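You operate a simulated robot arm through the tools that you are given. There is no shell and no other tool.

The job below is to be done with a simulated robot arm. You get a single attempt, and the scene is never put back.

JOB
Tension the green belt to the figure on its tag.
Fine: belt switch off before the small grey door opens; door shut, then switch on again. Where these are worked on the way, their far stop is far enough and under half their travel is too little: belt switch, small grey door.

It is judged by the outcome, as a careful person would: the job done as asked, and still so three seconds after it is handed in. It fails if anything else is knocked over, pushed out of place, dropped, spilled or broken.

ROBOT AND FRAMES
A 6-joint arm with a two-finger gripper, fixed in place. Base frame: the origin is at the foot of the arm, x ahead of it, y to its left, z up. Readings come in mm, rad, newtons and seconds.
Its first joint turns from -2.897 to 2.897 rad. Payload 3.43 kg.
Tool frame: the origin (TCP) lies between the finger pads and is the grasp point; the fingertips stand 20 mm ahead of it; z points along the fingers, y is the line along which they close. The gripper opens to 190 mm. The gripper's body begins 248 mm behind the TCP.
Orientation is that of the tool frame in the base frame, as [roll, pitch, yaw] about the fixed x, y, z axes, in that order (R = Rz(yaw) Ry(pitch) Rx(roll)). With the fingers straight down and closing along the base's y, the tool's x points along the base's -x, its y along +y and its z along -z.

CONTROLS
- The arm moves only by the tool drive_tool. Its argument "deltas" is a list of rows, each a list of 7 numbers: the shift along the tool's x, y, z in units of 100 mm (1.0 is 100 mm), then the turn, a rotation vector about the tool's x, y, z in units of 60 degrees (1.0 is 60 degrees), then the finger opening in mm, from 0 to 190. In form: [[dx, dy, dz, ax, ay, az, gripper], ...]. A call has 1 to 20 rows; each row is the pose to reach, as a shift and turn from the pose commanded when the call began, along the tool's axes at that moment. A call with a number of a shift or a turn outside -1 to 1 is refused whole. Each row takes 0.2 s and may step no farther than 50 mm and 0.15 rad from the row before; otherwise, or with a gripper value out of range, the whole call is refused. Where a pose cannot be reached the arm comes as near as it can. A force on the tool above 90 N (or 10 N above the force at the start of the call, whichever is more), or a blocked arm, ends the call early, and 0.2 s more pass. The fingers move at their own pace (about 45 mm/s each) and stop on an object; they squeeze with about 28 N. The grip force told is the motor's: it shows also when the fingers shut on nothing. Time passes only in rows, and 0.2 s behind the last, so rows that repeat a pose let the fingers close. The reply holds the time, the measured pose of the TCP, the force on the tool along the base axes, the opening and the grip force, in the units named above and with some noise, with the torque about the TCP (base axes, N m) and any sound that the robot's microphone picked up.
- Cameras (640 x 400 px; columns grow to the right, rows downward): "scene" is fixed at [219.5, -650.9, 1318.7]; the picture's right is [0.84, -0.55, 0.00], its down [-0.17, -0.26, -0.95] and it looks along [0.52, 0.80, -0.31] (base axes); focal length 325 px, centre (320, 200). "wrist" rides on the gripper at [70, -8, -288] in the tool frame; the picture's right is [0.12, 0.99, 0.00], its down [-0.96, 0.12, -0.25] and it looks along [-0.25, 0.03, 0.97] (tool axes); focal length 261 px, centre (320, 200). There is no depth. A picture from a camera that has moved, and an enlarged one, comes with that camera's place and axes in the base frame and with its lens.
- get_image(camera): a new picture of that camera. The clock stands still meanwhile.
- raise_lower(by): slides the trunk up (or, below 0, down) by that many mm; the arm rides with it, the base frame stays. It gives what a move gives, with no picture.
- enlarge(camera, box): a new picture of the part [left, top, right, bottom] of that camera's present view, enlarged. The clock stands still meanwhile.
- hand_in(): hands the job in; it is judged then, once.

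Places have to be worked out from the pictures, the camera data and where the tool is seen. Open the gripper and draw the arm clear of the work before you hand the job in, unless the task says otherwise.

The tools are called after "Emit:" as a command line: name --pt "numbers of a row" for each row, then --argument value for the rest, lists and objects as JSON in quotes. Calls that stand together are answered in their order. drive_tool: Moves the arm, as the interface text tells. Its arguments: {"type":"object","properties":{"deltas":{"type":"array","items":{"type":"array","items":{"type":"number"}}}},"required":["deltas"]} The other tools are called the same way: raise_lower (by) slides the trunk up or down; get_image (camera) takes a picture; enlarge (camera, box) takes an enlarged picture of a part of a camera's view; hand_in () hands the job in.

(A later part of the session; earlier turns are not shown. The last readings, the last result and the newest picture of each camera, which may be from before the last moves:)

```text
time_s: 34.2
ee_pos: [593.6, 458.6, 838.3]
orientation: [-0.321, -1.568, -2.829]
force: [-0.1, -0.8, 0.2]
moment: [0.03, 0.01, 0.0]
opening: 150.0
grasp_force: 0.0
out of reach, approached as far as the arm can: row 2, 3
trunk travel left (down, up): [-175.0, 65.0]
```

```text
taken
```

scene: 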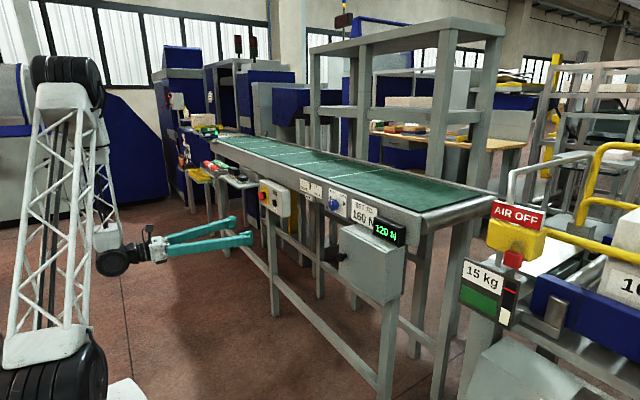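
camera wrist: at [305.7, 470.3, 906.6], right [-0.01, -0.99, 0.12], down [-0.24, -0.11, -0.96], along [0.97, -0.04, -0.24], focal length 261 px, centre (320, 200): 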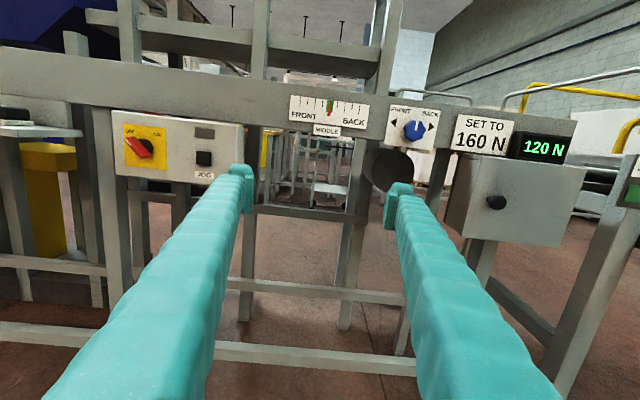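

The arm hits its folding limit here with a level tool at this low radius, so for the door I'll use a tool tilted downward, which keeps the wrist further out. First I'll zoom on the door from this good upright view.

Emit:
enlarge --camera "wrist" --box '[430, 90, 630, 270]'

Emit:
enlarge --camera "wrist" --box '[350, 80, 470, 200]'

Emit:
enlarge --camera "wrist" --box '[100, 80, 260, 190]'

```text
2.22 times, centred on (530, 180) of wrist
camera zoom: at [305.7, 470.3, 906.6], right [-0.01, -0.99, 0.12], down [-0.24, -0.11, -0.96], along [0.97, -0.04, -0.24], focal length 579 px, centre (-147, 244)
```

zoom: 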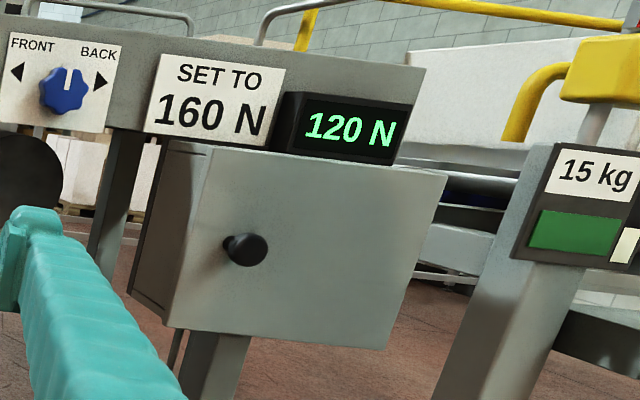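

```text
3.33 times, centred on (410, 140) of wrist
camera zoom: at [305.7, 470.3, 906.6], right [-0.01, -0.99, 0.12], down [-0.24, -0.11, -0.96], along [0.97, -0.04, -0.24], focal length 869 px, centre (20, 400)
```

zoom: 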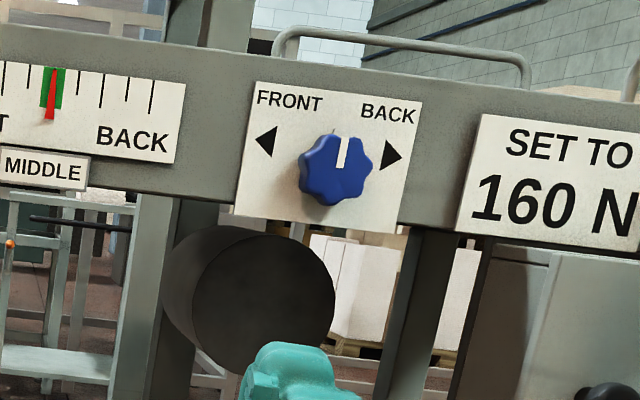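

```text
3.64 times, centred on (180, 135) of wrist
camera zoom: at [305.7, 470.3, 906.6], right [-0.01, -0.99, 0.12], down [-0.24, -0.11, -0.96], along [0.97, -0.04, -0.24], focal length 948 px, centre (829, 436)
```

zoom: 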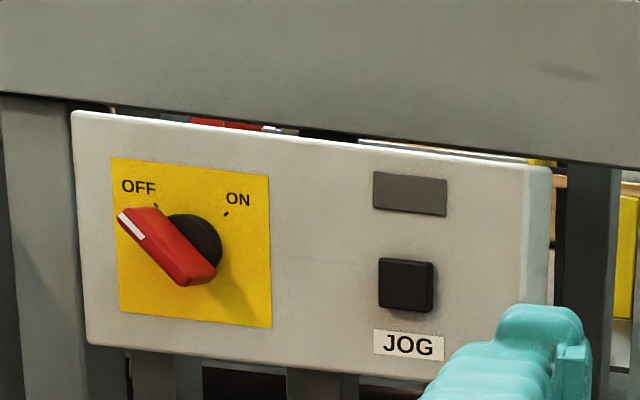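

Door face is at x≈826, spanning y −80…142, z 728…900; knob cap at about (798, 104, 817), hinge on the y≈−80 side. I'll work the door with the tool pointing down, so first I pitch the tool down while raising it.

Emit:
drive_tool --pt "0.2 0 0 0 -0.13 0 150" --pt "0.4 0 0 0 -0.26 0 150" --pt "0.6 0 0 0 -0.39 0 150" --pt "0.8 0 0 0 -0.52 0 150" --pt "1.0 0 0 0 -0.65 0 150" --pt "1.0 0 0 0 -0.75 0 150"

Emit:
drive_tool --pt "0.2 0 -0.2 0 -0.13 0 120" --pt "0.4 0 -0.4 0 -0.26 0 100" --pt "0.5 0 -0.5 0 -0.39 0 100" --pt "0.5 0 -0.5 0 -0.52 0 100" --pt "0.5 0 -0.5 0 -0.65 0 100" --pt "0.5 0 -0.5 0 -0.75 0 100"

```text
time_s: 35.6
ee_pos: [592.0, 458.3, 937.9]
orientation: [-3.138, -0.789, -0.005]
force: [-0.4, 0.9, -0.5]
moment: [-0.02, -0.06, -0.02]
opening: 149.8
grasp_force: 0.1
trunk travel left (down, up): [-175.0, 65.0]
```

```text
time_s: 37.0
ee_pos: [592.4, 458.4, 1011.1]
orientation: [-3.141, -0.005, -0.001]
force: [-0.9, 0.1, 0.6]
moment: [0.02, -0.2, -0.02]
opening: 100.1
grasp_force: 0.0
trunk travel left (down, up): [-175.0, 65.0]
```

Tool points straight down at z≈1011. I'll yaw it +180° so the camera sits on the robot side (giving rotation room for the door swing).

Emit:
drive_tool --pt "0 0 0 0 0 0.14 100" --pt "0 0 0 0 0 0.28 100" --pt "0 0 0 0 0 0.42 100" --pt "0 0 0 0 0 0.56 100" --pt "0 0 0 0 0 0.7 100" --pt "0 0 0 0 0 0.84 100" --pt "0 0 0 0 0 0.98 100" --pt "0 0 0 0 0 1.0 100"

Emit:
drive_tool --pt "0 0 0 0 0 0.14 100" --pt "0 0 0 0 0 0.28 100" --pt "0 0 0 0 0 0.42 100" --pt "0 0 0 0 0 0.56 100" --pt "0 0 0 0 0 0.7 100" --pt "0 0 0 0 0 0.84 100" --pt "0 0 0 0 0 0.98 100" --pt "0 0 0 0 0 1.0 100"

Emit:
drive_tool --pt "0 0 0 0 0 0.14 100" --pt "0 0 0 0 0 0.28 100" --pt "0 0 0 0 0 0.42 100" --pt "0 0 0 0 0 0.56 100" --pt "0 0 0 0 0 0.7 100" --pt "0 0 0 0 0 0.84 100" --pt "0 0 0 0 0 0.98 100" --pt "0 0 0 0 0 1.0 100"

```text
time_s: 38.8
ee_pos: [593.4, 458.7, 1010.8]
orientation: [-3.139, -0.001, -1.053]
force: [0.1, -0.3, 0.2]
moment: [0.02, 0.01, 0.0]
opening: 99.7
grasp_force: 0.1
trunk travel left (down, up): [-175.0, 65.0]
```

```text
time_s: 40.6
ee_pos: [593.3, 457.1, 1010.9]
orientation: [-3.139, 0.004, -2.101]
force: [-0.2, 0.4, 0.6]
moment: [-0.01, 0.0, -0.04]
opening: 100.0
grasp_force: 0.0
trunk travel left (down, up): [-175.0, 65.0]
```

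```text
time_s: 42.4
ee_pos: [592.5, 457.8, 1010.8]
orientation: [3.139, 0.002, 3.138]
force: [0.1, -0.1, 0.5]
moment: [-0.02, -0.02, 0.01]
opening: 99.9
grasp_force: 0.0
trunk travel left (down, up): [-175.0, 65.0]
```

Yaw complete. I'll move over to a spot in front of and above the door at about (700, 104, 1010).

Emit:
drive_tool --pt "-0.09 -0.3 0 0 0 0 100" --pt "-0.18 -0.6 0 0 0 0 100" --pt "-0.27 -0.885 0 0 0 0 100"

Emit:
drive_tool --pt "-0.09 -0.3 0 0 0 0 100" --pt "-0.18 -0.6 0 0 0 0 100" --pt "-0.27 -0.885 0 0 0 0 100"

Emit:
drive_tool --pt "-0.09 -0.3 0 0 0 0 100" --pt "-0.18 -0.6 0 0 0 0 100" --pt "-0.27 -0.885 0 0 0 0 100"

Emit:
drive_tool --pt "-0.09 -0.3 0 0 0 0 100" --pt "-0.18 -0.6 0 0 0 0 100" --pt "-0.27 -0.885 0 0 0 0 100"

Emit:
get_image --camera "wrist"

Emit:
get_image --camera "scene"

```text
time_s: 43.2
ee_pos: [618.5, 370.9, 1010.0]
orientation: [3.14, 0.003, 3.139]
force: [-0.4, 0.1, -1.3]
moment: [-0.06, -0.04, 0.0]
opening: 99.7
grasp_force: 0.0
trunk travel left (down, up): [-175.0, 65.0]
```

```text
time_s: 44.0
ee_pos: [647.4, 279.2, 1010.0]
orientation: [3.141, 0.004, 3.137]
force: [0.5, 0.2, -0.1]
moment: [-0.09, -0.02, -0.01]
opening: 100.2
grasp_force: 0.1
trunk travel left (down, up): [-175.0, 65.0]
```

```text
time_s: 44.8
ee_pos: [673.5, 193.6, 1012.8]
orientation: [3.14, 0.004, 3.14]
force: [0.1, 0.8, 0.5]
moment: [-0.08, -0.02, -0.01]
opening: 100.2
grasp_force: 0.0
trunk travel left (down, up): [-175.0, 65.0]
```

```text
time_s: 45.6
ee_pos: [699.9, 102.1, 1009.2]
orientation: [3.14, 0.002, 3.137]
force: [0.1, 1.0, -0.2]
moment: [-0.1, -0.02, 0.01]
opening: 99.8
grasp_force: 0.0
trunk travel left (down, up): [-175.0, 65.0]
```

```text
taken
camera wrist: at [629.0, 94.4, 1296.6], right [-0.12, 0.99, 0.0], down [0.96, 0.11, 0.25], along [0.25, 0.03, -0.97], focal length 261 px, centre (320, 200)
```

wrist: 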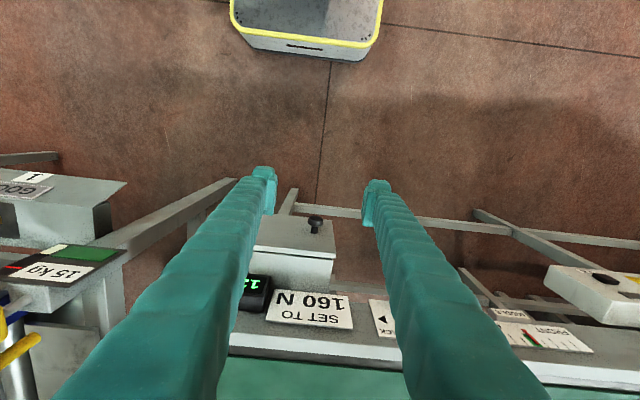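

```text
taken
```

scene: 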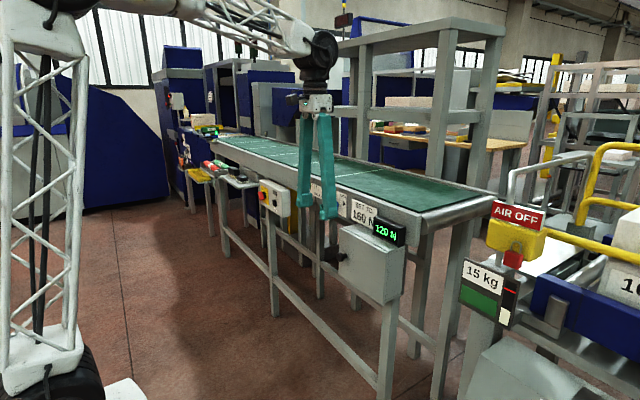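

The knob shows up near column 315 below the fingers. I'll zoom in to refine its position from directly above.

Emit:
enlarge --camera "wrist" --box '[240, 170, 400, 300]'

Emit:
enlarge --camera "scene" --box '[290, 180, 420, 310]'

```text
3.08 times, centred on (320, 235) of wrist
camera zoom: at [629.0, 94.4, 1296.6], right [-0.12, 0.99, 0.0], down [0.96, 0.11, 0.25], along [0.25, 0.03, -0.97], focal length 802 px, centre (320, 92)
```

zoom: 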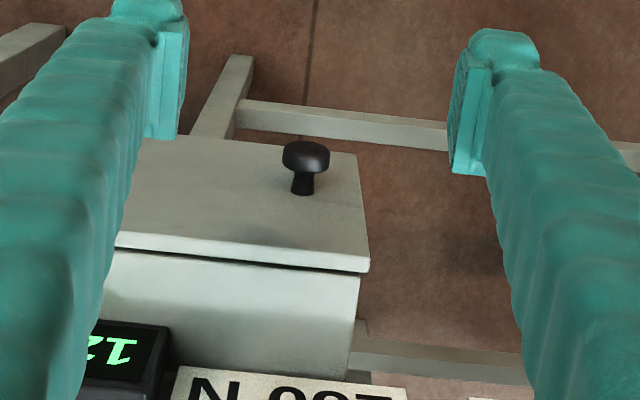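

```text
3.08 times, centred on (355, 245) of scene
camera zoom: at [219.5, -650.9, 1318.7], right [0.84, -0.55, 0.0], down [-0.17, -0.26, -0.95], along [0.52, 0.8, -0.31], focal length 999 px, centre (212, 62)
```

zoom: 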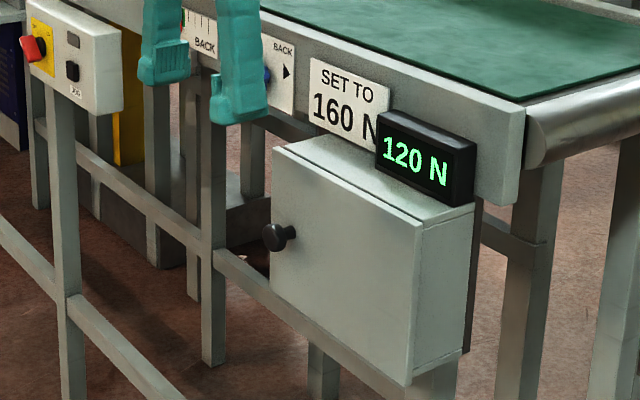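

The knob cap (≈30 mm) is at about (795, 105, 816) with the door face at x≈824. I'll move above it with a 70 mm opening, keeping the fingers clear of the door face.

Emit:
drive_tool --pt "-0.3 0.01 0.1 0 0 0 85" --pt "-0.6 0.02 0.2 0 0 0 70" --pt "-0.94 0.03 0.3 0 0 0 70" --pt "-0.94 0.03 0.6 0 0 0 70"

Emit:
drive_tool --pt "0 0 0.3 0 0 0 70" --pt "0 0 0.6 0 0 0 70" --pt "0 0 0.8 0 0 0 70"

Emit:
get_image --camera "wrist"

Emit:
enlarge --camera "wrist" --box '[240, 130, 400, 260]'

Emit:
enlarge --camera "scene" --box '[290, 160, 420, 290]'

```text
time_s: 46.6
ee_pos: [794.9, 107.3, 948.6]
orientation: [3.138, 0.003, 3.139]
force: [-0.4, 0.3, -0.1]
moment: [0.03, -0.02, 0.02]
opening: 69.6
grasp_force: 0.0
trunk travel left (down, up): [-175.0, 65.0]
```

```text
time_s: 47.4
ee_pos: [794.8, 106.2, 868.5]
orientation: [3.14, 0.001, 3.138]
force: [-20.3, -0.1, 4.3]
moment: [-0.31, 0.09, -0.98]
opening: 70.2
grasp_force: 0.1
trunk travel left (down, up): [-175.0, 65.0]
```

```text
taken
camera wrist: at [723.9, 98.9, 1156.4], right [-0.12, 0.99, 0.0], down [0.96, 0.11, 0.25], along [0.25, 0.03, -0.97], focal length 261 px, centre (320, 200)
```

wrist: 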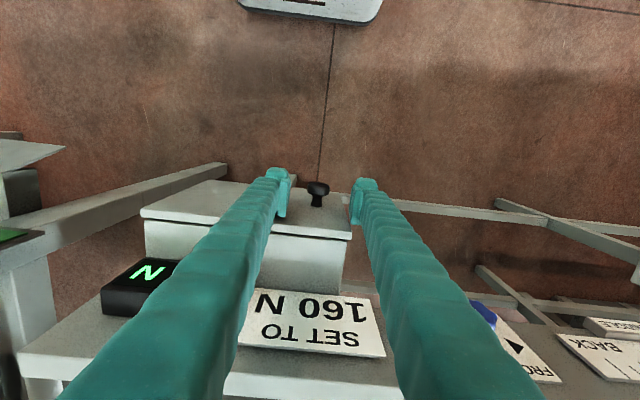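

```text
3.08 times, centred on (320, 195) of wrist
camera zoom: at [723.9, 98.9, 1156.4], right [-0.12, 0.99, 0.0], down [0.96, 0.11, 0.25], along [0.25, 0.03, -0.97], focal length 802 px, centre (320, 215)
```

zoom: 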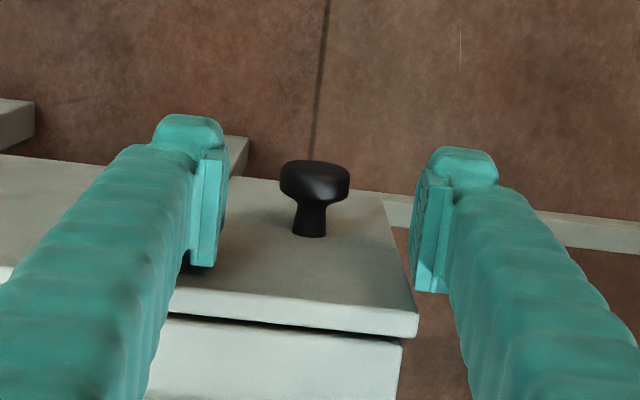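

```text
3.08 times, centred on (355, 225) of scene
camera zoom: at [219.5, -650.9, 1318.7], right [0.84, -0.55, 0.0], down [-0.17, -0.26, -0.95], along [0.52, 0.8, -0.31], focal length 999 px, centre (212, 123)
```

zoom: 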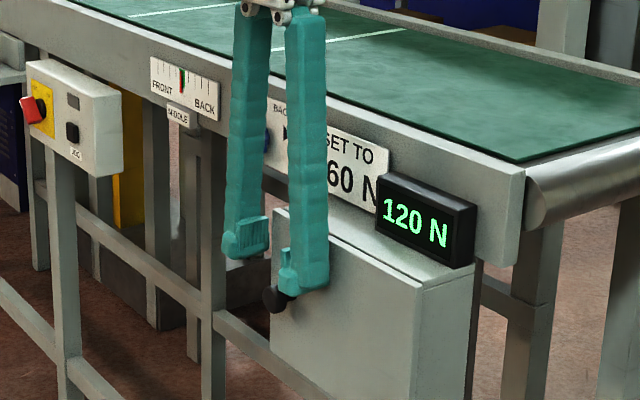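

There's a −20 N x-force: the inner finger is just brushing the door face. I'll back away 10 mm toward the robot first, then lower to the knob height.

Emit:
drive_tool --pt "0.05 0 0 0 0 0 70" --pt "0.1 0 0 0 0 0 70"

Emit:
drive_tool --pt "0 0 0.2 0 0 0 70" --pt "0 0 0.4 0 0 0 70" --pt "0 0 0.51 0 0 0 70"

Emit:
enlarge --camera "wrist" --box '[240, 130, 400, 260]'

Emit:
enlarge --camera "scene" --box '[290, 160, 420, 290]'

```text
time_s: 48.0
ee_pos: [785.5, 107.3, 870.5]
orientation: [3.14, 0.004, 3.139]
force: [0.4, -0.6, -0.6]
moment: [0.03, 0.02, 0.01]
opening: 69.5
grasp_force: 0.1
trunk travel left (down, up): [-175.0, 65.0]
```

```text
time_s: 48.8
ee_pos: [784.1, 105.6, 818.3]
orientation: [3.14, 0.003, 3.138]
force: [-0.5, -0.5, -0.4]
moment: [-0.01, -0.05, -0.03]
opening: 69.9
grasp_force: 0.1
trunk travel left (down, up): [-175.0, 65.0]
```

```text
3.08 times, centred on (320, 195) of wrist
camera zoom: at [712.2, 97.0, 1105.0], right [-0.12, 0.99, 0.0], down [0.96, 0.11, 0.25], along [0.25, 0.03, -0.97], focal length 802 px, centre (320, 215)
```

zoom: 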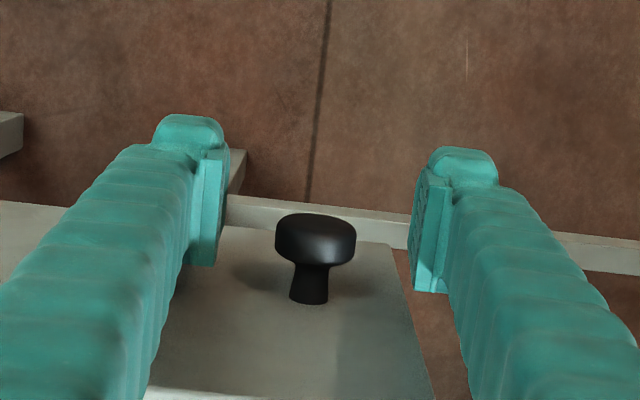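

```text
3.08 times, centred on (355, 225) of scene
camera zoom: at [219.5, -650.9, 1318.7], right [0.84, -0.55, 0.0], down [-0.17, -0.26, -0.95], along [0.52, 0.8, -0.31], focal length 999 px, centre (212, 123)
```

zoom: 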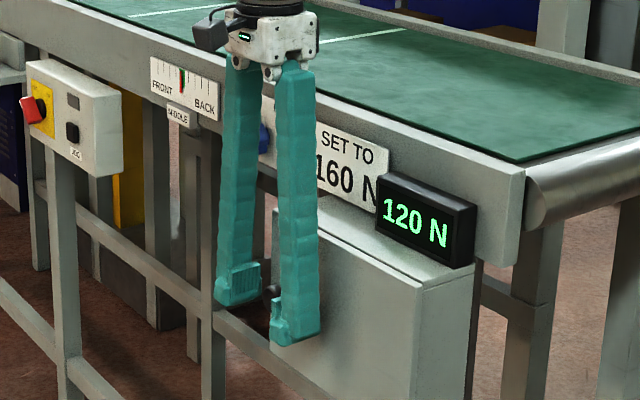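

The cap lies between the fingers but about 13 mm toward the door from the pad centre. I'll shift 5 mm toward the door and close on it.

Emit:
drive_tool --pt "-0.05 0 0 0 0 0 70" --pt "-0.055 0 0 0 0 0 45" --pt "-0.055 0 0 0 0 0 20" --pt "-0.055 0 0 0 0 0 15" --pt "-0.055 0 0 0 0 0 15"

Emit:
enlarge --camera "wrist" --box '[240, 130, 400, 260]'

```text
time_s: 50.0
ee_pos: [788.7, 105.4, 819.6]
orientation: [3.141, 0.003, 3.136]
force: [-0.5, -5.6, 0.3]
moment: [0.0, 0.0, -0.08]
opening: 26.3
grasp_force: 37.9
trunk travel left (down, up): [-175.0, 65.0]
```

```text
3.08 times, centred on (320, 195) of wrist
camera zoom: at [718.2, 96.9, 1106.4], right [-0.12, 0.99, 0.0], down [0.96, 0.11, 0.25], along [0.25, 0.03, -0.97], focal length 802 px, centre (320, 215)
```

zoom: 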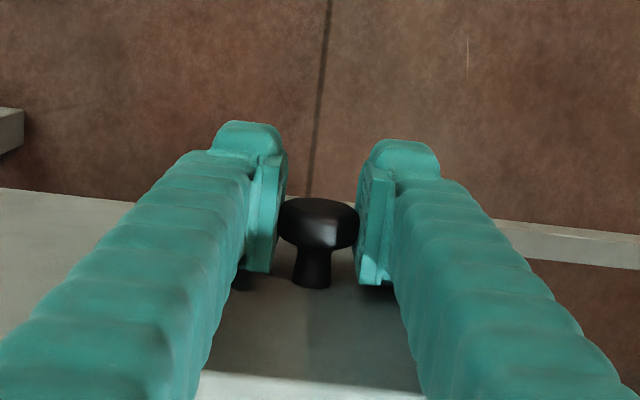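

The cap is gripped (26 mm, 38 N). I'll pull the door open along its hinge arc (radius ≈190 mm about (828, −80)), turning the tool with it, first 15°.

Emit:
drive_tool --pt "0.08 -0.02 0 0 0 -0.042 15" --pt "0.16 -0.041 0 0 0 -0.083 15" --pt "0.316 -0.096 0 0 0 -0.167 15" --pt "0.466 -0.165 0 0 0 -0.25 15"

Emit:
get_image --camera "wrist"

Emit:
enlarge --camera "scene" --box '[270, 160, 430, 310]'

```text
time_s: 51.0
ee_pos: [743.2, 87.8, 819.6]
orientation: [-3.141, 0.004, -2.884]
force: [3.3, -9.8, 1.3]
moment: [0.1, -0.29, -0.39]
opening: 25.7
grasp_force: 44.9
trunk travel left (down, up): [-175.0, 65.0]
```

```text
taken
camera wrist: at [676.2, 62.7, 1106.1], right [-0.37, 0.93, 0.0], down [0.9, 0.36, 0.25], along [0.23, 0.09, -0.97], focal length 261 px, centre (320, 200)
```

wrist: 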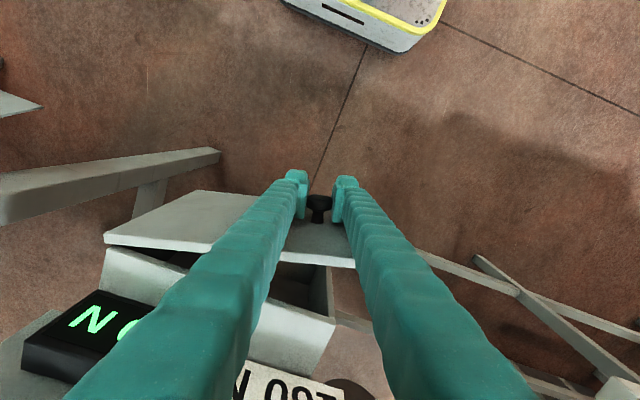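

```text
2.67 times, centred on (350, 235) of scene
camera zoom: at [219.5, -650.9, 1318.7], right [0.84, -0.55, 0.0], down [-0.17, -0.26, -0.95], along [0.52, 0.8, -0.31], focal length 866 px, centre (240, 107)
```

zoom: 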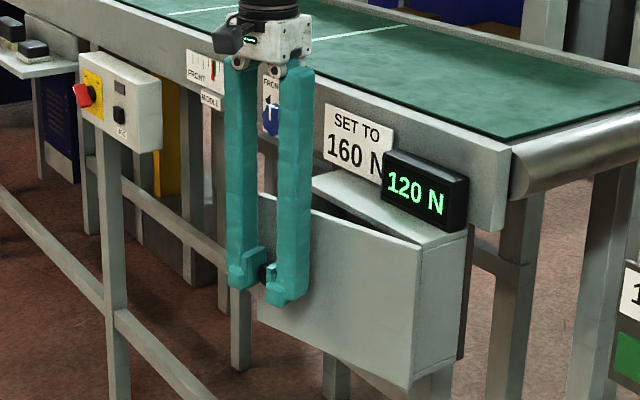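

The door follows smoothly with small forces. I'll continue along the arc to about 45°.

Emit:
drive_tool --pt "0.16 -0.043 0 0 0 -0.083 15" --pt "0.316 -0.1 0 0 0 -0.167 15" --pt "0.466 -0.17 0 0 0 -0.25 15" --pt "0.61 -0.25 0 0 0 -0.333 15" --pt "0.747 -0.345 0 0 0 -0.417 15" --pt "0.874 -0.45 0 0 0 -0.5 15"

Emit:
get_image --camera "wrist"

Emit:
enlarge --camera "scene" --box '[270, 160, 430, 310]'

```text
time_s: 52.4
ee_pos: [671.6, 24.5, 819.9]
orientation: [-3.137, 0.006, -2.359]
force: [28.2, -20.6, -0.1]
moment: [0.12, -0.19, -0.54]
opening: 25.8
grasp_force: 45.0
trunk travel left (down, up): [-175.0, 65.0]
```

```text
taken
camera wrist: at [626.8, -30.8, 1105.7], right [-0.78, 0.62, 0.0], down [0.6, 0.76, 0.25], along [0.16, 0.2, -0.97], focal length 261 px, centre (320, 200)
```

wrist: 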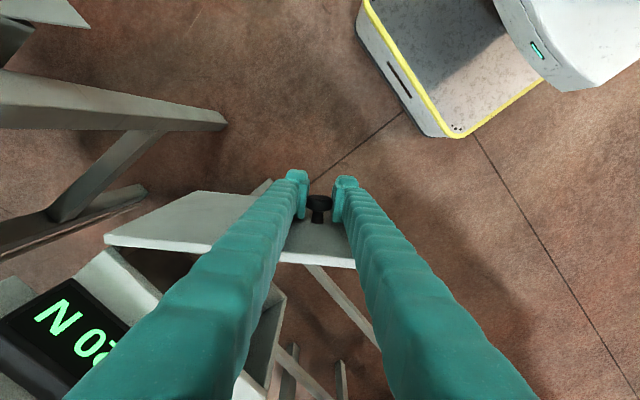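

```text
2.67 times, centred on (350, 235) of scene
camera zoom: at [219.5, -650.9, 1318.7], right [0.84, -0.55, 0.0], down [-0.17, -0.26, -0.95], along [0.52, 0.8, -0.31], focal length 866 px, centre (240, 107)
```

zoom: 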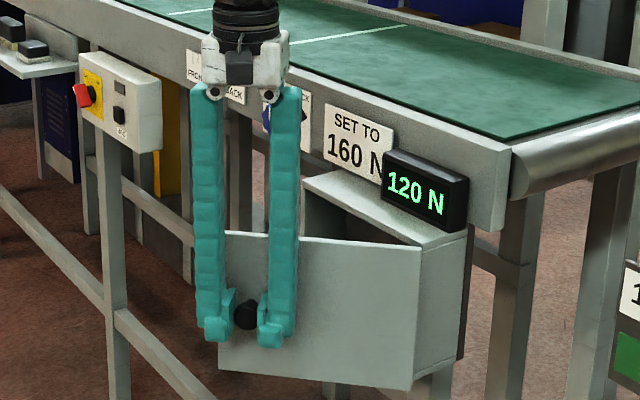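

Door at ~45°, with about 35 N pulling toward the hinge, so my radius is slightly large. I'll continue with a small radius correction.

Emit:
drive_tool --pt "0.15 -0.075 0 0 0 -0.083 15" --pt "0.306 -0.13 0 0 0 -0.167 15" --pt "0.456 -0.2 0 0 0 -0.25 15" --pt "0.6 -0.28 0 0 0 -0.333 15" --pt "0.73 -0.375 0 0 0 -0.417 15" --pt "0.855 -0.48 0 0 0 -0.5 15"

Emit:
enlarge --camera "scene" --box '[270, 160, 430, 310]'

```text
time_s: 53.8
ee_pos: [642.5, -71.7, 818.2]
orientation: [-3.14, 0.002, -1.833]
force: [28.3, -0.6, -35.9]
moment: [0.22, -0.03, -0.15]
opening: 25.7
grasp_force: 45.4
trunk travel left (down, up): [-175.0, 65.0]
```

```text
2.67 times, centred on (350, 235) of scene
camera zoom: at [219.5, -650.9, 1318.7], right [0.84, -0.55, 0.0], down [-0.17, -0.26, -0.95], along [0.52, 0.8, -0.31], focal length 866 px, centre (240, 107)
```

zoom: 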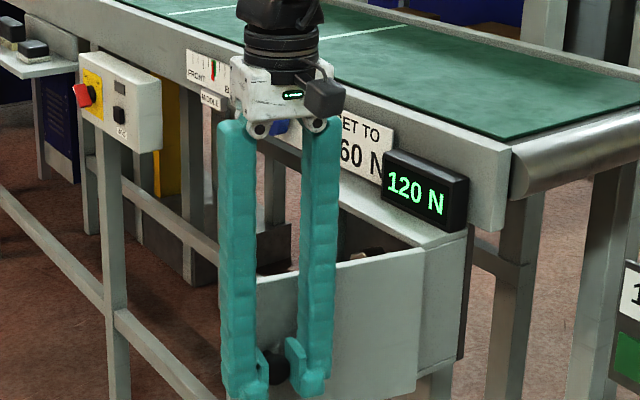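

Door is at ~75°. I'll relieve the small vertical load and continue to around 100°.

Emit:
drive_tool --pt "0.15 -0.06 0.015 0 0 -0.083 15" --pt "0.306 -0.115 0.02 0 0 -0.167 15" --pt "0.456 -0.185 0.02 0 0 -0.25 15" --pt "0.6 -0.265 0.02 0 0 -0.333 15" --pt "0.73 -0.36 0.02 0 0 -0.417 15"

Emit:
get_image --camera "scene"

Emit:
get_image --camera "wrist"

```text
time_s: 55.0
ee_pos: [659.1, -150.5, 817.9]
orientation: [-3.134, 0.0, -1.398]
force: [12.4, 6.0, 7.3]
moment: [0.58, 0.2, -0.16]
opening: 25.5
grasp_force: 45.2
trunk travel left (down, up): [-175.0, 65.0]
```

```text
taken
```

scene: 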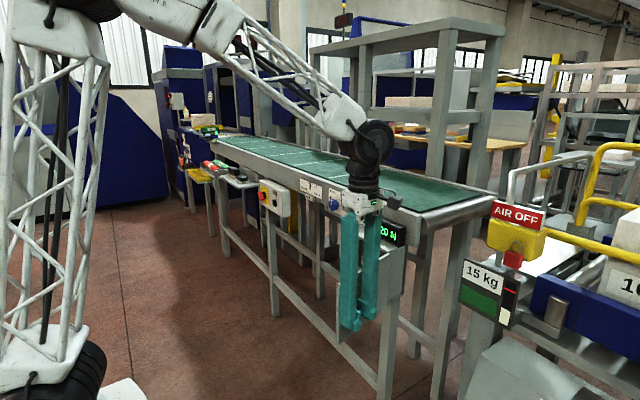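

```text
taken
camera wrist: at [678.4, -217.8, 1106.1], right [-0.96, -0.29, -0.01], down [-0.28, 0.93, 0.25], along [-0.07, 0.24, -0.97], focal length 261 px, centre (320, 200)
```

wrist: 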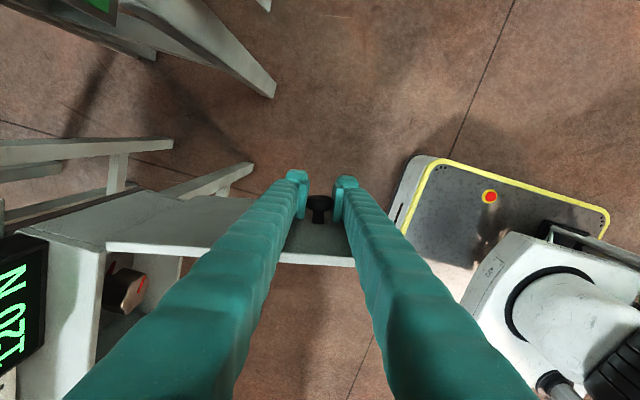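

The door is about 100° open and I can see a hexagonal adjuster inside. I'll release the knob and rise straight up.

Emit:
drive_tool --pt "0 0 0 0 0 0 40" --pt "0 0 0 0 0 0 60" --pt "0 0 0 0 0 0 60"

Emit:
drive_tool --pt "0.03 0 -0.3 0 0 0 60" --pt "0.03 0 -0.7 0 0 0 60" --pt "0.03 0 -1.0 0 0 0 60"

Emit:
drive_tool --pt "0.3 0 -0.3 0 0 0 60" --pt "0.6 0 -0.6 0 0 0 60" --pt "0.9 0 -0.7 0 0 0 60"

Emit:
get_image --camera "scene"

Emit:
get_image --camera "wrist"

```text
time_s: 55.8
ee_pos: [658.1, -150.3, 817.8]
orientation: [-3.139, -0.001, -1.399]
force: [-1.0, -0.1, 0.2]
moment: [0.01, 0.0, -0.01]
opening: 60.0
grasp_force: 0.0
trunk travel left (down, up): [-175.0, 65.0]
```

```text
time_s: 56.6
ee_pos: [658.3, -152.2, 915.7]
orientation: [-3.139, 0.0, -1.4]
force: [-0.5, 0.1, 0.0]
moment: [0.02, 0.09, 0.01]
opening: 60.2
grasp_force: 0.1
trunk travel left (down, up): [-175.0, 65.0]
```

```text
time_s: 57.4
ee_pos: [674.2, -243.9, 988.1]
orientation: [-3.136, -0.001, -1.399]
force: [-0.1, -0.1, 0.7]
moment: [-0.07, -0.01, -0.04]
opening: 60.0
grasp_force: 0.0
trunk travel left (down, up): [-175.0, 65.0]
```

```text
taken
```

scene: 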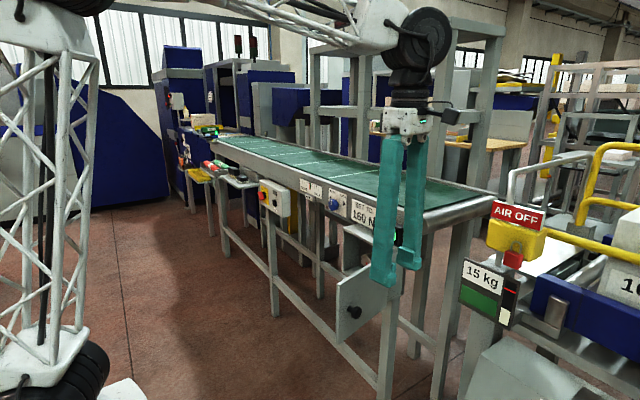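

```text
taken
camera wrist: at [693.8, -311.0, 1274.9], right [-0.96, -0.29, 0.0], down [-0.28, 0.93, 0.25], along [-0.07, 0.24, -0.97], focal length 261 px, centre (320, 200)
```

wrist: 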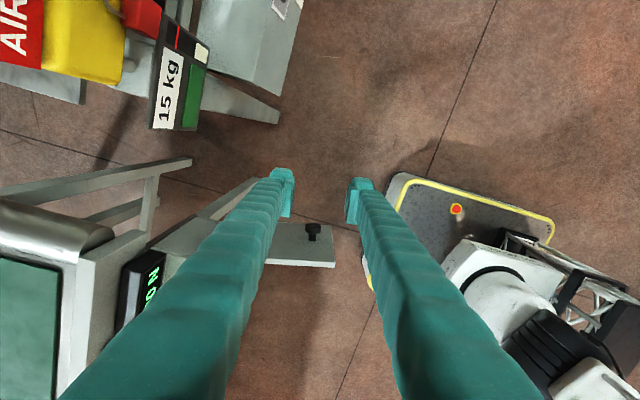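

The door stays open. Now I'll raise and yaw the tool back so the camera can look into the cabinet from the robot side.

Emit:
drive_tool --pt "0 0 -0.2 0 0 0.14 80" --pt "0 0 -0.4 0 0 0.28 100" --pt "0 0 -0.6 0 0 0.42 110" --pt "0 0 -0.6 0 0 0.56 110" --pt "0 0 -0.6 0 0 0.7 110" --pt "0 0 -0.6 0 0 0.84 110"

Emit:
drive_tool --pt "0 0 0 0 0 0.14 110" --pt "0 0 0 0 0 0.28 110" --pt "0 0 0 0 0 0.42 110" --pt "0 0 0 0 0 0.56 110" --pt "0 0 0 0 0 0.7 110" --pt "0 0 0 0 0 0.82 110"

Emit:
drive_tool --pt "0 0.4 0 0 0 0 110" --pt "0 0.8 0 0 0 0 110" --pt "0 1.0 0 0 0 0 110"

Emit:
drive_tool --pt "0 0.4 0 0 0 0 110" --pt "0 0.8 0 0 0 0 110" --pt "0 1.0 0 0 0 0 110"

Emit:
drive_tool --pt "0 0.4 0 0 -0.13 0 110" --pt "0 0.8 0 0 -0.26 0 110" --pt "0 0.8 0 0 -0.39 0 110" --pt "0 0.8 0 0 -0.52 0 110" --pt "0 0.8 0 0 -0.65 0 110" --pt "0 0.8 0 0 -0.75 0 110"

Emit:
get_image --camera "wrist"

Emit:
get_image --camera "scene"

```text
time_s: 58.8
ee_pos: [673.5, -241.6, 1046.6]
orientation: [-3.139, 0.003, -2.281]
force: [-0.6, -0.7, -0.8]
moment: [0.0, 0.02, 0.02]
opening: 110.3
grasp_force: 0.2
trunk travel left (down, up): [-175.0, 65.0]
```

```text
time_s: 60.2
ee_pos: [672.7, -242.2, 1046.9]
orientation: [3.139, 0.004, -3.139]
force: [0.5, -0.7, -0.1]
moment: [-0.02, 0.0, -0.02]
opening: 109.7
grasp_force: 0.0
trunk travel left (down, up): [-175.0, 65.0]
```

```text
time_s: 61.0
ee_pos: [671.2, -140.0, 1043.7]
orientation: [3.141, 0.003, -3.139]
force: [-0.4, 0.7, 0.3]
moment: [0.12, 0.0, 0.05]
opening: 110.0
grasp_force: 0.1
trunk travel left (down, up): [-175.0, 65.0]
```

```text
time_s: 61.8
ee_pos: [673.3, -42.5, 1049.6]
orientation: [3.141, 0.005, -3.138]
force: [0.9, 0.4, 0.6]
moment: [0.04, 0.02, -0.01]
opening: 110.1
grasp_force: 0.0
trunk travel left (down, up): [-175.0, 65.0]
```

```text
time_s: 63.2
ee_pos: [673.3, 39.5, 1047.4]
orientation: [3.139, 0.791, -3.136]
force: [-0.3, -0.3, -0.1]
moment: [0.0, 0.06, 0.02]
opening: 110.2
grasp_force: 0.1
trunk travel left (down, up): [-175.0, 65.0]
```

```text
taken
camera wrist: at [419.5, 29.7, 1199.1], right [-0.09, 0.99, -0.08], down [0.5, 0.12, 0.86], along [0.86, 0.03, -0.51], focal length 261 px, centre (320, 200)
```

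wrist: 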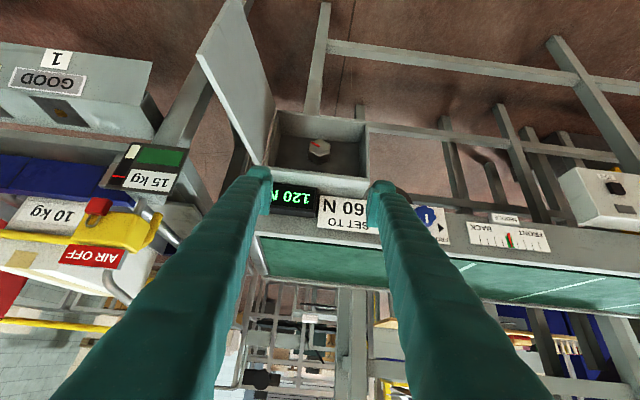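

```text
taken
```

scene: 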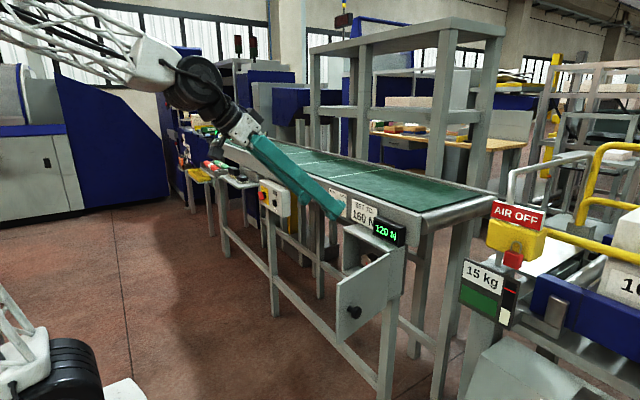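

Now I can see into the cabinet: a hexagonal nut with a red mark. I'll zoom in on it from both cameras.

Emit:
enlarge --camera "wrist" --box '[260, 100, 380, 190]'

Emit:
enlarge --camera "scene" --box '[320, 210, 420, 310]'

```text
4.44 times, centred on (320, 145) of wrist
camera zoom: at [419.5, 29.7, 1199.1], right [-0.09, 0.99, -0.08], down [0.5, 0.12, 0.86], along [0.86, 0.03, -0.51], focal length 1158 px, centre (320, 444)
```

zoom: 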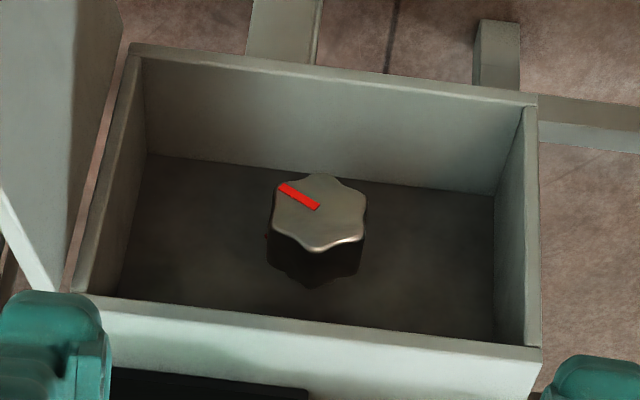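

```text
4.00 times, centred on (370, 260) of scene
camera zoom: at [219.5, -650.9, 1318.7], right [0.84, -0.55, 0.0], down [-0.17, -0.26, -0.95], along [0.52, 0.8, -0.31], focal length 1298 px, centre (120, -40)
```

zoom: 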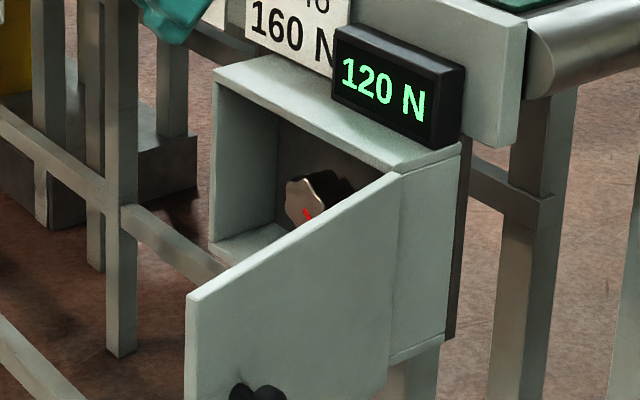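

Inside is a star knob (tension adjuster) with its front centre at about (841, 32, 823) and axis along X. To grip it with a level tool the wrist would be close to the arm's inner limit, so I'll lower the trunk to gain clearance.

Emit:
raise_lower --by -120

Emit:
get_image --camera "wrist"

Emit:
get_image --camera "scene"

```text
time_s: 64.7
ee_pos: [671.9, 39.1, 928.2]
orientation: [3.14, 0.788, -3.139]
force: [-0.1, -0.4, -0.3]
moment: [0.0, 0.01, 0.01]
opening: 110.1
grasp_force: 0.1
trunk travel left (down, up): [-55.0, 185.0]
```

```text
taken
camera wrist: at [418.9, 29.6, 1079.7], right [-0.09, 0.99, -0.08], down [0.5, 0.12, 0.86], along [0.86, 0.03, -0.51], focal length 261 px, centre (320, 200)
```

wrist: 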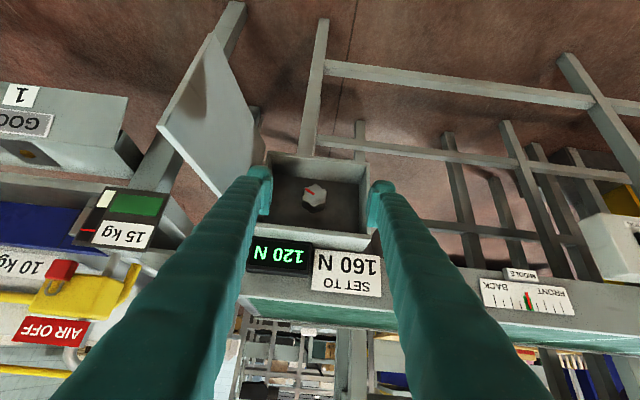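

```text
taken
```

scene: 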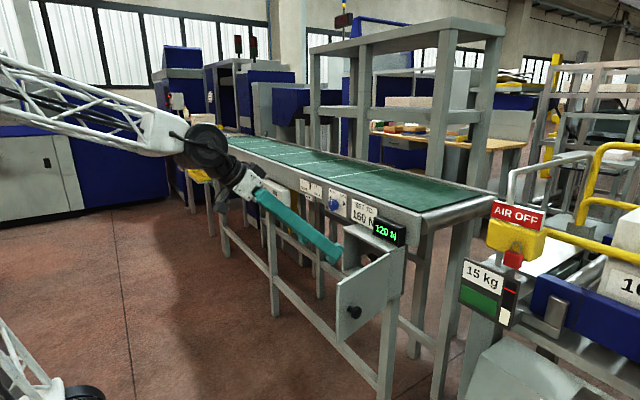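

Good—the trunk is down 120 mm. I'll zoom into the star knob for shape and position.

Emit:
enlarge --camera "wrist" --box '[260, 140, 380, 240]'

```text
4.00 times, centred on (320, 190) of wrist
camera zoom: at [418.9, 29.6, 1079.7], right [-0.09, 0.99, -0.08], down [0.5, 0.12, 0.86], along [0.86, 0.03, -0.51], focal length 1043 px, centre (320, 240)
```

zoom: 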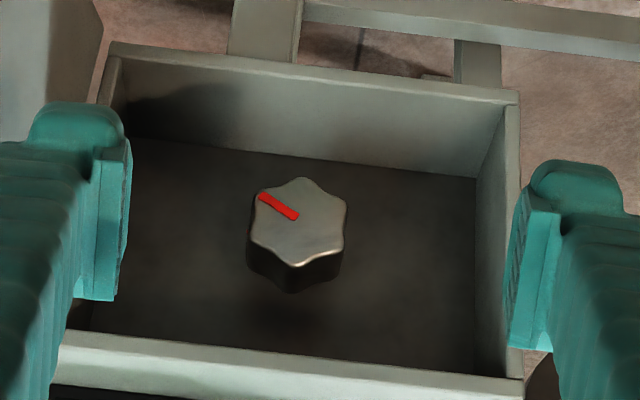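

The knob's front is at about (846, 33, 821), six lobes with valleys along ±y. I'll roll the tool −180° here in free space so that I have a long positive (clockwise) turning range and the camera is upright.

Emit:
drive_tool --pt "0 0 0 0 0 -0.14 110" --pt "0 0 0 0 0 -0.28 110" --pt "0 0 0 0 0 -0.42 110" --pt "0 0 0 0 0 -0.56 110" --pt "0 0 0 0 0 -0.7 110" --pt "0 0 0 0 0 -0.84 110" --pt "0 0 0 0 0 -0.98 110" --pt "0 0 0 0 0 -1.0 110"

Emit:
drive_tool --pt "0 0 0 0 0 -0.14 110" --pt "0 0 0 0 0 -0.28 110" --pt "0 0 0 0 0 -0.42 110" --pt "0 0 0 0 0 -0.56 110" --pt "0 0 0 0 0 -0.7 110" --pt "0 0 0 0 0 -0.84 110" --pt "0 0 0 0 0 -0.98 110" --pt "0 0 0 0 0 -1.0 110"

Emit:
drive_tool --pt "0 0 0 0 0 -0.14 110" --pt "0 0 0 0 0 -0.28 110" --pt "0 0 0 0 0 -0.42 110" --pt "0 0 0 0 0 -0.56 110" --pt "0 0 0 0 0 -0.7 110" --pt "0 0 0 0 0 -0.84 110" --pt "0 0 0 0 0 -0.98 110" --pt "0 0 0 0 0 -1.0 110"

Emit:
get_image --camera "wrist"

```text
time_s: 66.5
ee_pos: [673.0, 39.5, 927.8]
orientation: [-2.425, 0.363, -1.951]
force: [0.6, -0.7, 0.1]
moment: [0.0, 0.03, 0.02]
opening: 110.2
grasp_force: 0.0
trunk travel left (down, up): [-55.0, 185.0]
```

```text
time_s: 68.3
ee_pos: [672.0, 38.8, 927.6]
orientation: [-2.424, -0.364, -1.18]
force: [-0.7, 0.2, 0.1]
moment: [0.01, 0.02, 0.0]
opening: 110.2
grasp_force: 0.0
trunk travel left (down, up): [-55.0, 185.0]
```

```text
time_s: 70.1
ee_pos: [672.1, 38.2, 928.0]
orientation: [3.14, -0.789, 0.007]
force: [-0.4, 0.1, 0.7]
moment: [0.01, 0.04, -0.03]
opening: 110.2
grasp_force: 0.1
trunk travel left (down, up): [-55.0, 185.0]
```

```text
taken
camera wrist: at [517.5, 47.4, 1179.5], right [0.09, -0.99, 0.08], down [-0.85, -0.12, -0.51], along [0.52, -0.03, -0.86], focal length 261 px, centre (320, 200)
```

wrist: 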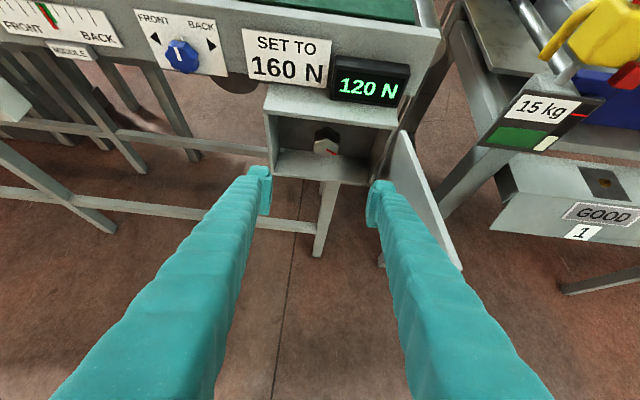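

The upright view shows 120 N still displayed. I'll advance toward the cabinet opening while starting to level the tool, with the opening reduced to 80 mm.

Emit:
drive_tool --pt "0.01 0.01 0.2 0 0.09 0 95" --pt "0.02 0.02 0.4 0 0.18 0 80" --pt "0.03 0.025 0.6 0 0.27 0 80" --pt "0.04 0.025 0.79 0 0.35 0 80"

Emit:
get_image --camera "wrist"

Emit:
get_image --camera "scene"

```text
time_s: 71.1
ee_pos: [702.9, 16.4, 896.4]
orientation: [3.12, -0.99, -0.029]
force: [0.8, 1.7, 1.0]
moment: [-0.06, 0.19, 0.0]
opening: 80.1
grasp_force: 0.1
out of reach, approached as far as the arm can: row 2, 3, 4
trunk travel left (down, up): [-55.0, 185.0]
```

```text
taken
camera wrist: at [502.6, 37.3, 1112.7], right [0.02, -0.99, 0.11], down [-0.74, -0.09, -0.67], along [0.67, -0.07, -0.74], focal length 261 px, centre (320, 200)
```

wrist: 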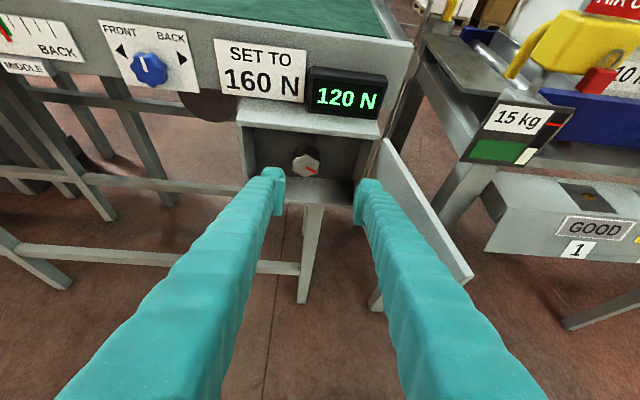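

```text
taken
```

scene: 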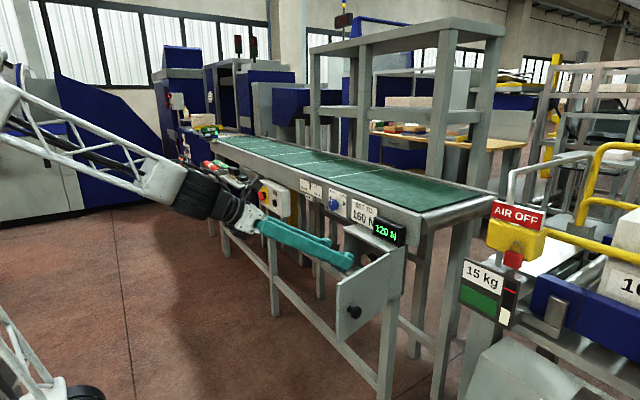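

The arm stopped short: working out the geometry, the wrist centre is ~410 mm behind the TCP, and here the tool was about to line up with the forearm (wrist singularity) with the last joint near its limit. I'll back off, undo the roll to 0, and go through that alignment exactly in the arm's plane (y=0).

Emit:
drive_tool --pt "0 0 -0.2 0 -0.07 0 80" --pt "0 0 -0.4 0 -0.14 0 80" --pt "0 0 -0.6 0 -0.2 0 80"

Emit:
drive_tool --pt "0 0 0 0 0 0.14 80" --pt "0 0 0 0 0 0.28 80" --pt "0 0 0 0 0 0.42 80" --pt "0 0 0 0 0 0.56 80" --pt "0 0 0 0 0 0.7 80" --pt "0 0 0 0 0 0.84 80" --pt "0 0 0 0 0 0.98 80" --pt "0 0 0 0 0 1.0 80"

Emit:
drive_tool --pt "0 0 0 0 0 0.14 80" --pt "0 0 0 0 0 0.28 80" --pt "0 0 0 0 0 0.42 80" --pt "0 0 0 0 0 0.56 80" --pt "0 0 0 0 0 0.7 80" --pt "0 0 0 0 0 0.84 80" --pt "0 0 0 0 0 0.98 80" --pt "0 0 0 0 0 1.0 80"

Emit:
drive_tool --pt "0 0 0 0 0 0.14 80" --pt "0 0 0 0 0 0.28 80" --pt "0 0 0 0 0 0.42 80" --pt "0 0 0 0 0 0.56 80" --pt "0 0 0 0 0 0.7 80" --pt "0 0 0 0 0 0.84 80" --pt "0 0 0 0 0 0.98 80" --pt "0 0 0 0 0 1.0 80"

```text
time_s: 71.9
ee_pos: [655.1, 15.0, 934.6]
orientation: [3.064, -0.787, 0.025]
force: [-0.6, 3.3, -2.0]
moment: [-0.53, -0.34, -0.59]
opening: 80.1
grasp_force: 0.1
out of reach, approached as far as the arm can: row 1
trunk travel left (down, up): [-55.0, 185.0]
```

```text
time_s: 73.7
ee_pos: [652.8, 19.3, 932.3]
orientation: [-2.441, -0.384, -1.218]
force: [-1.0, -0.1, -0.4]
moment: [-0.03, -0.01, 0.06]
opening: 79.8
grasp_force: 0.0
trunk travel left (down, up): [-55.0, 185.0]
```

```text
time_s: 75.5
ee_pos: [653.7, 18.0, 930.7]
orientation: [-2.418, 0.336, -1.994]
force: [-1.0, 0.5, -0.4]
moment: [-0.01, 0.0, -0.01]
opening: 80.0
grasp_force: 0.0
trunk travel left (down, up): [-55.0, 185.0]
```

```text
time_s: 77.3
ee_pos: [654.3, 18.6, 930.3]
orientation: [-3.106, 0.781, 3.127]
force: [0.7, -0.1, 0.2]
moment: [0.02, 0.01, 0.02]
opening: 79.9
grasp_force: 0.1
trunk travel left (down, up): [-55.0, 185.0]
```

Rolled back to 0. Now I'll trim the small yaw/roll error and bring the tool exactly into the y=0 plane, then lower the trunk the rest of the way.

Emit:
drive_tool --pt "0 -0.09 0 -0.022 0 -0.005 70" --pt "0 -0.186 0.009 -0.044 0 -0.01 60" --pt "0 -0.186 0.009 -0.044 0 -0.01 60"

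Emit:
raise_lower --by -55

Emit:
get_image --camera "scene"

```text
time_s: 78.1
ee_pos: [652.3, 1.3, 931.3]
orientation: [-3.139, 0.781, -3.139]
force: [-0.1, -0.5, -0.3]
moment: [0.0, -0.03, -0.03]
opening: 60.3
grasp_force: 0.0
trunk travel left (down, up): [-55.0, 185.0]
```

```text
time_s: 79.1
ee_pos: [652.7, -0.1, 876.2]
orientation: [-3.139, 0.782, -3.14]
force: [-0.5, -0.2, -0.9]
moment: [0.02, 0.02, 0.01]
opening: 60.1
grasp_force: 0.0
trunk travel left (down, up): [0.0, 240.0]
```

```text
taken
```

scene: 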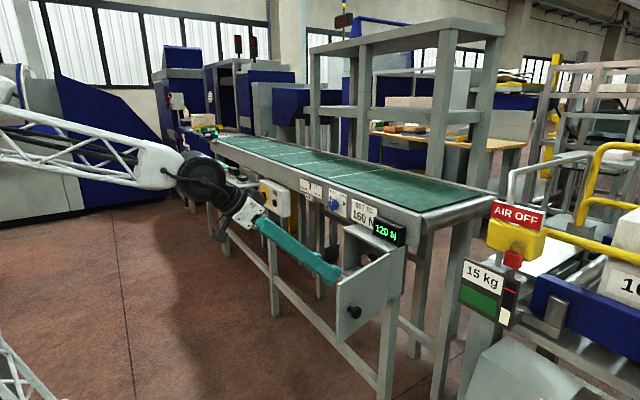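

The tool is now exactly in plane (yaw 180°, y≈0). I'll advance and level gradually, stopping just before the alignment point.

Emit:
drive_tool --pt "-0.145 0 0.266 0 -0.056 0 60" --pt "-0.29 0 0.532 0 -0.112 0 60" --pt "-0.434 0 0.798 0 -0.167 0 60"

Emit:
get_image --camera "wrist"

```text
time_s: 79.9
ee_pos: [739.3, -0.1, 853.1]
orientation: [-3.138, 0.958, -3.139]
force: [-0.7, -0.4, 0.3]
moment: [0.0, 0.01, 0.02]
opening: 60.1
grasp_force: 0.1
trunk travel left (down, up): [0.0, 240.0]
```

```text
taken
camera wrist: at [464.4, -9.0, 959.2], right [-0.07, 0.99, -0.1], down [0.35, 0.12, 0.93], along [0.93, 0.03, -0.36], focal length 261 px, centre (320, 200)
```

wrist: 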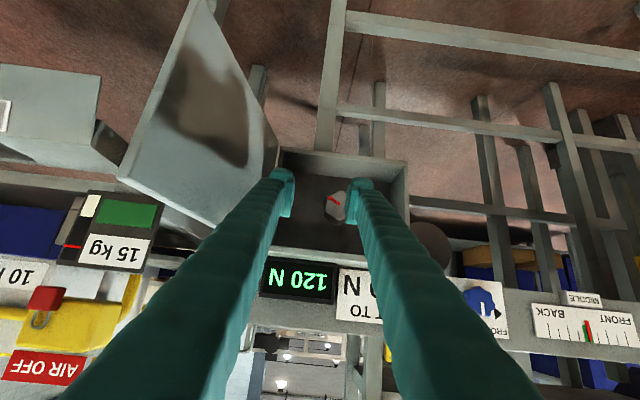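

Reached cleanly. Now I'll step across the alignment point quickly, in plane, and a bit beyond.

Emit:
drive_tool --pt "-0.089 0 0.439 0 -0.118 0 60" --pt "-0.163 0 0.631 0 -0.25 0 60"

```text
time_s: 80.5
ee_pos: [802.2, 1.5, 828.7]
orientation: [-3.136, 1.22, -3.135]
force: [-1.0, 0.1, 0.3]
moment: [-0.04, 0.12, -0.02]
opening: 59.8
grasp_force: 0.2
trunk travel left (down, up): [0.0, 240.0]
```

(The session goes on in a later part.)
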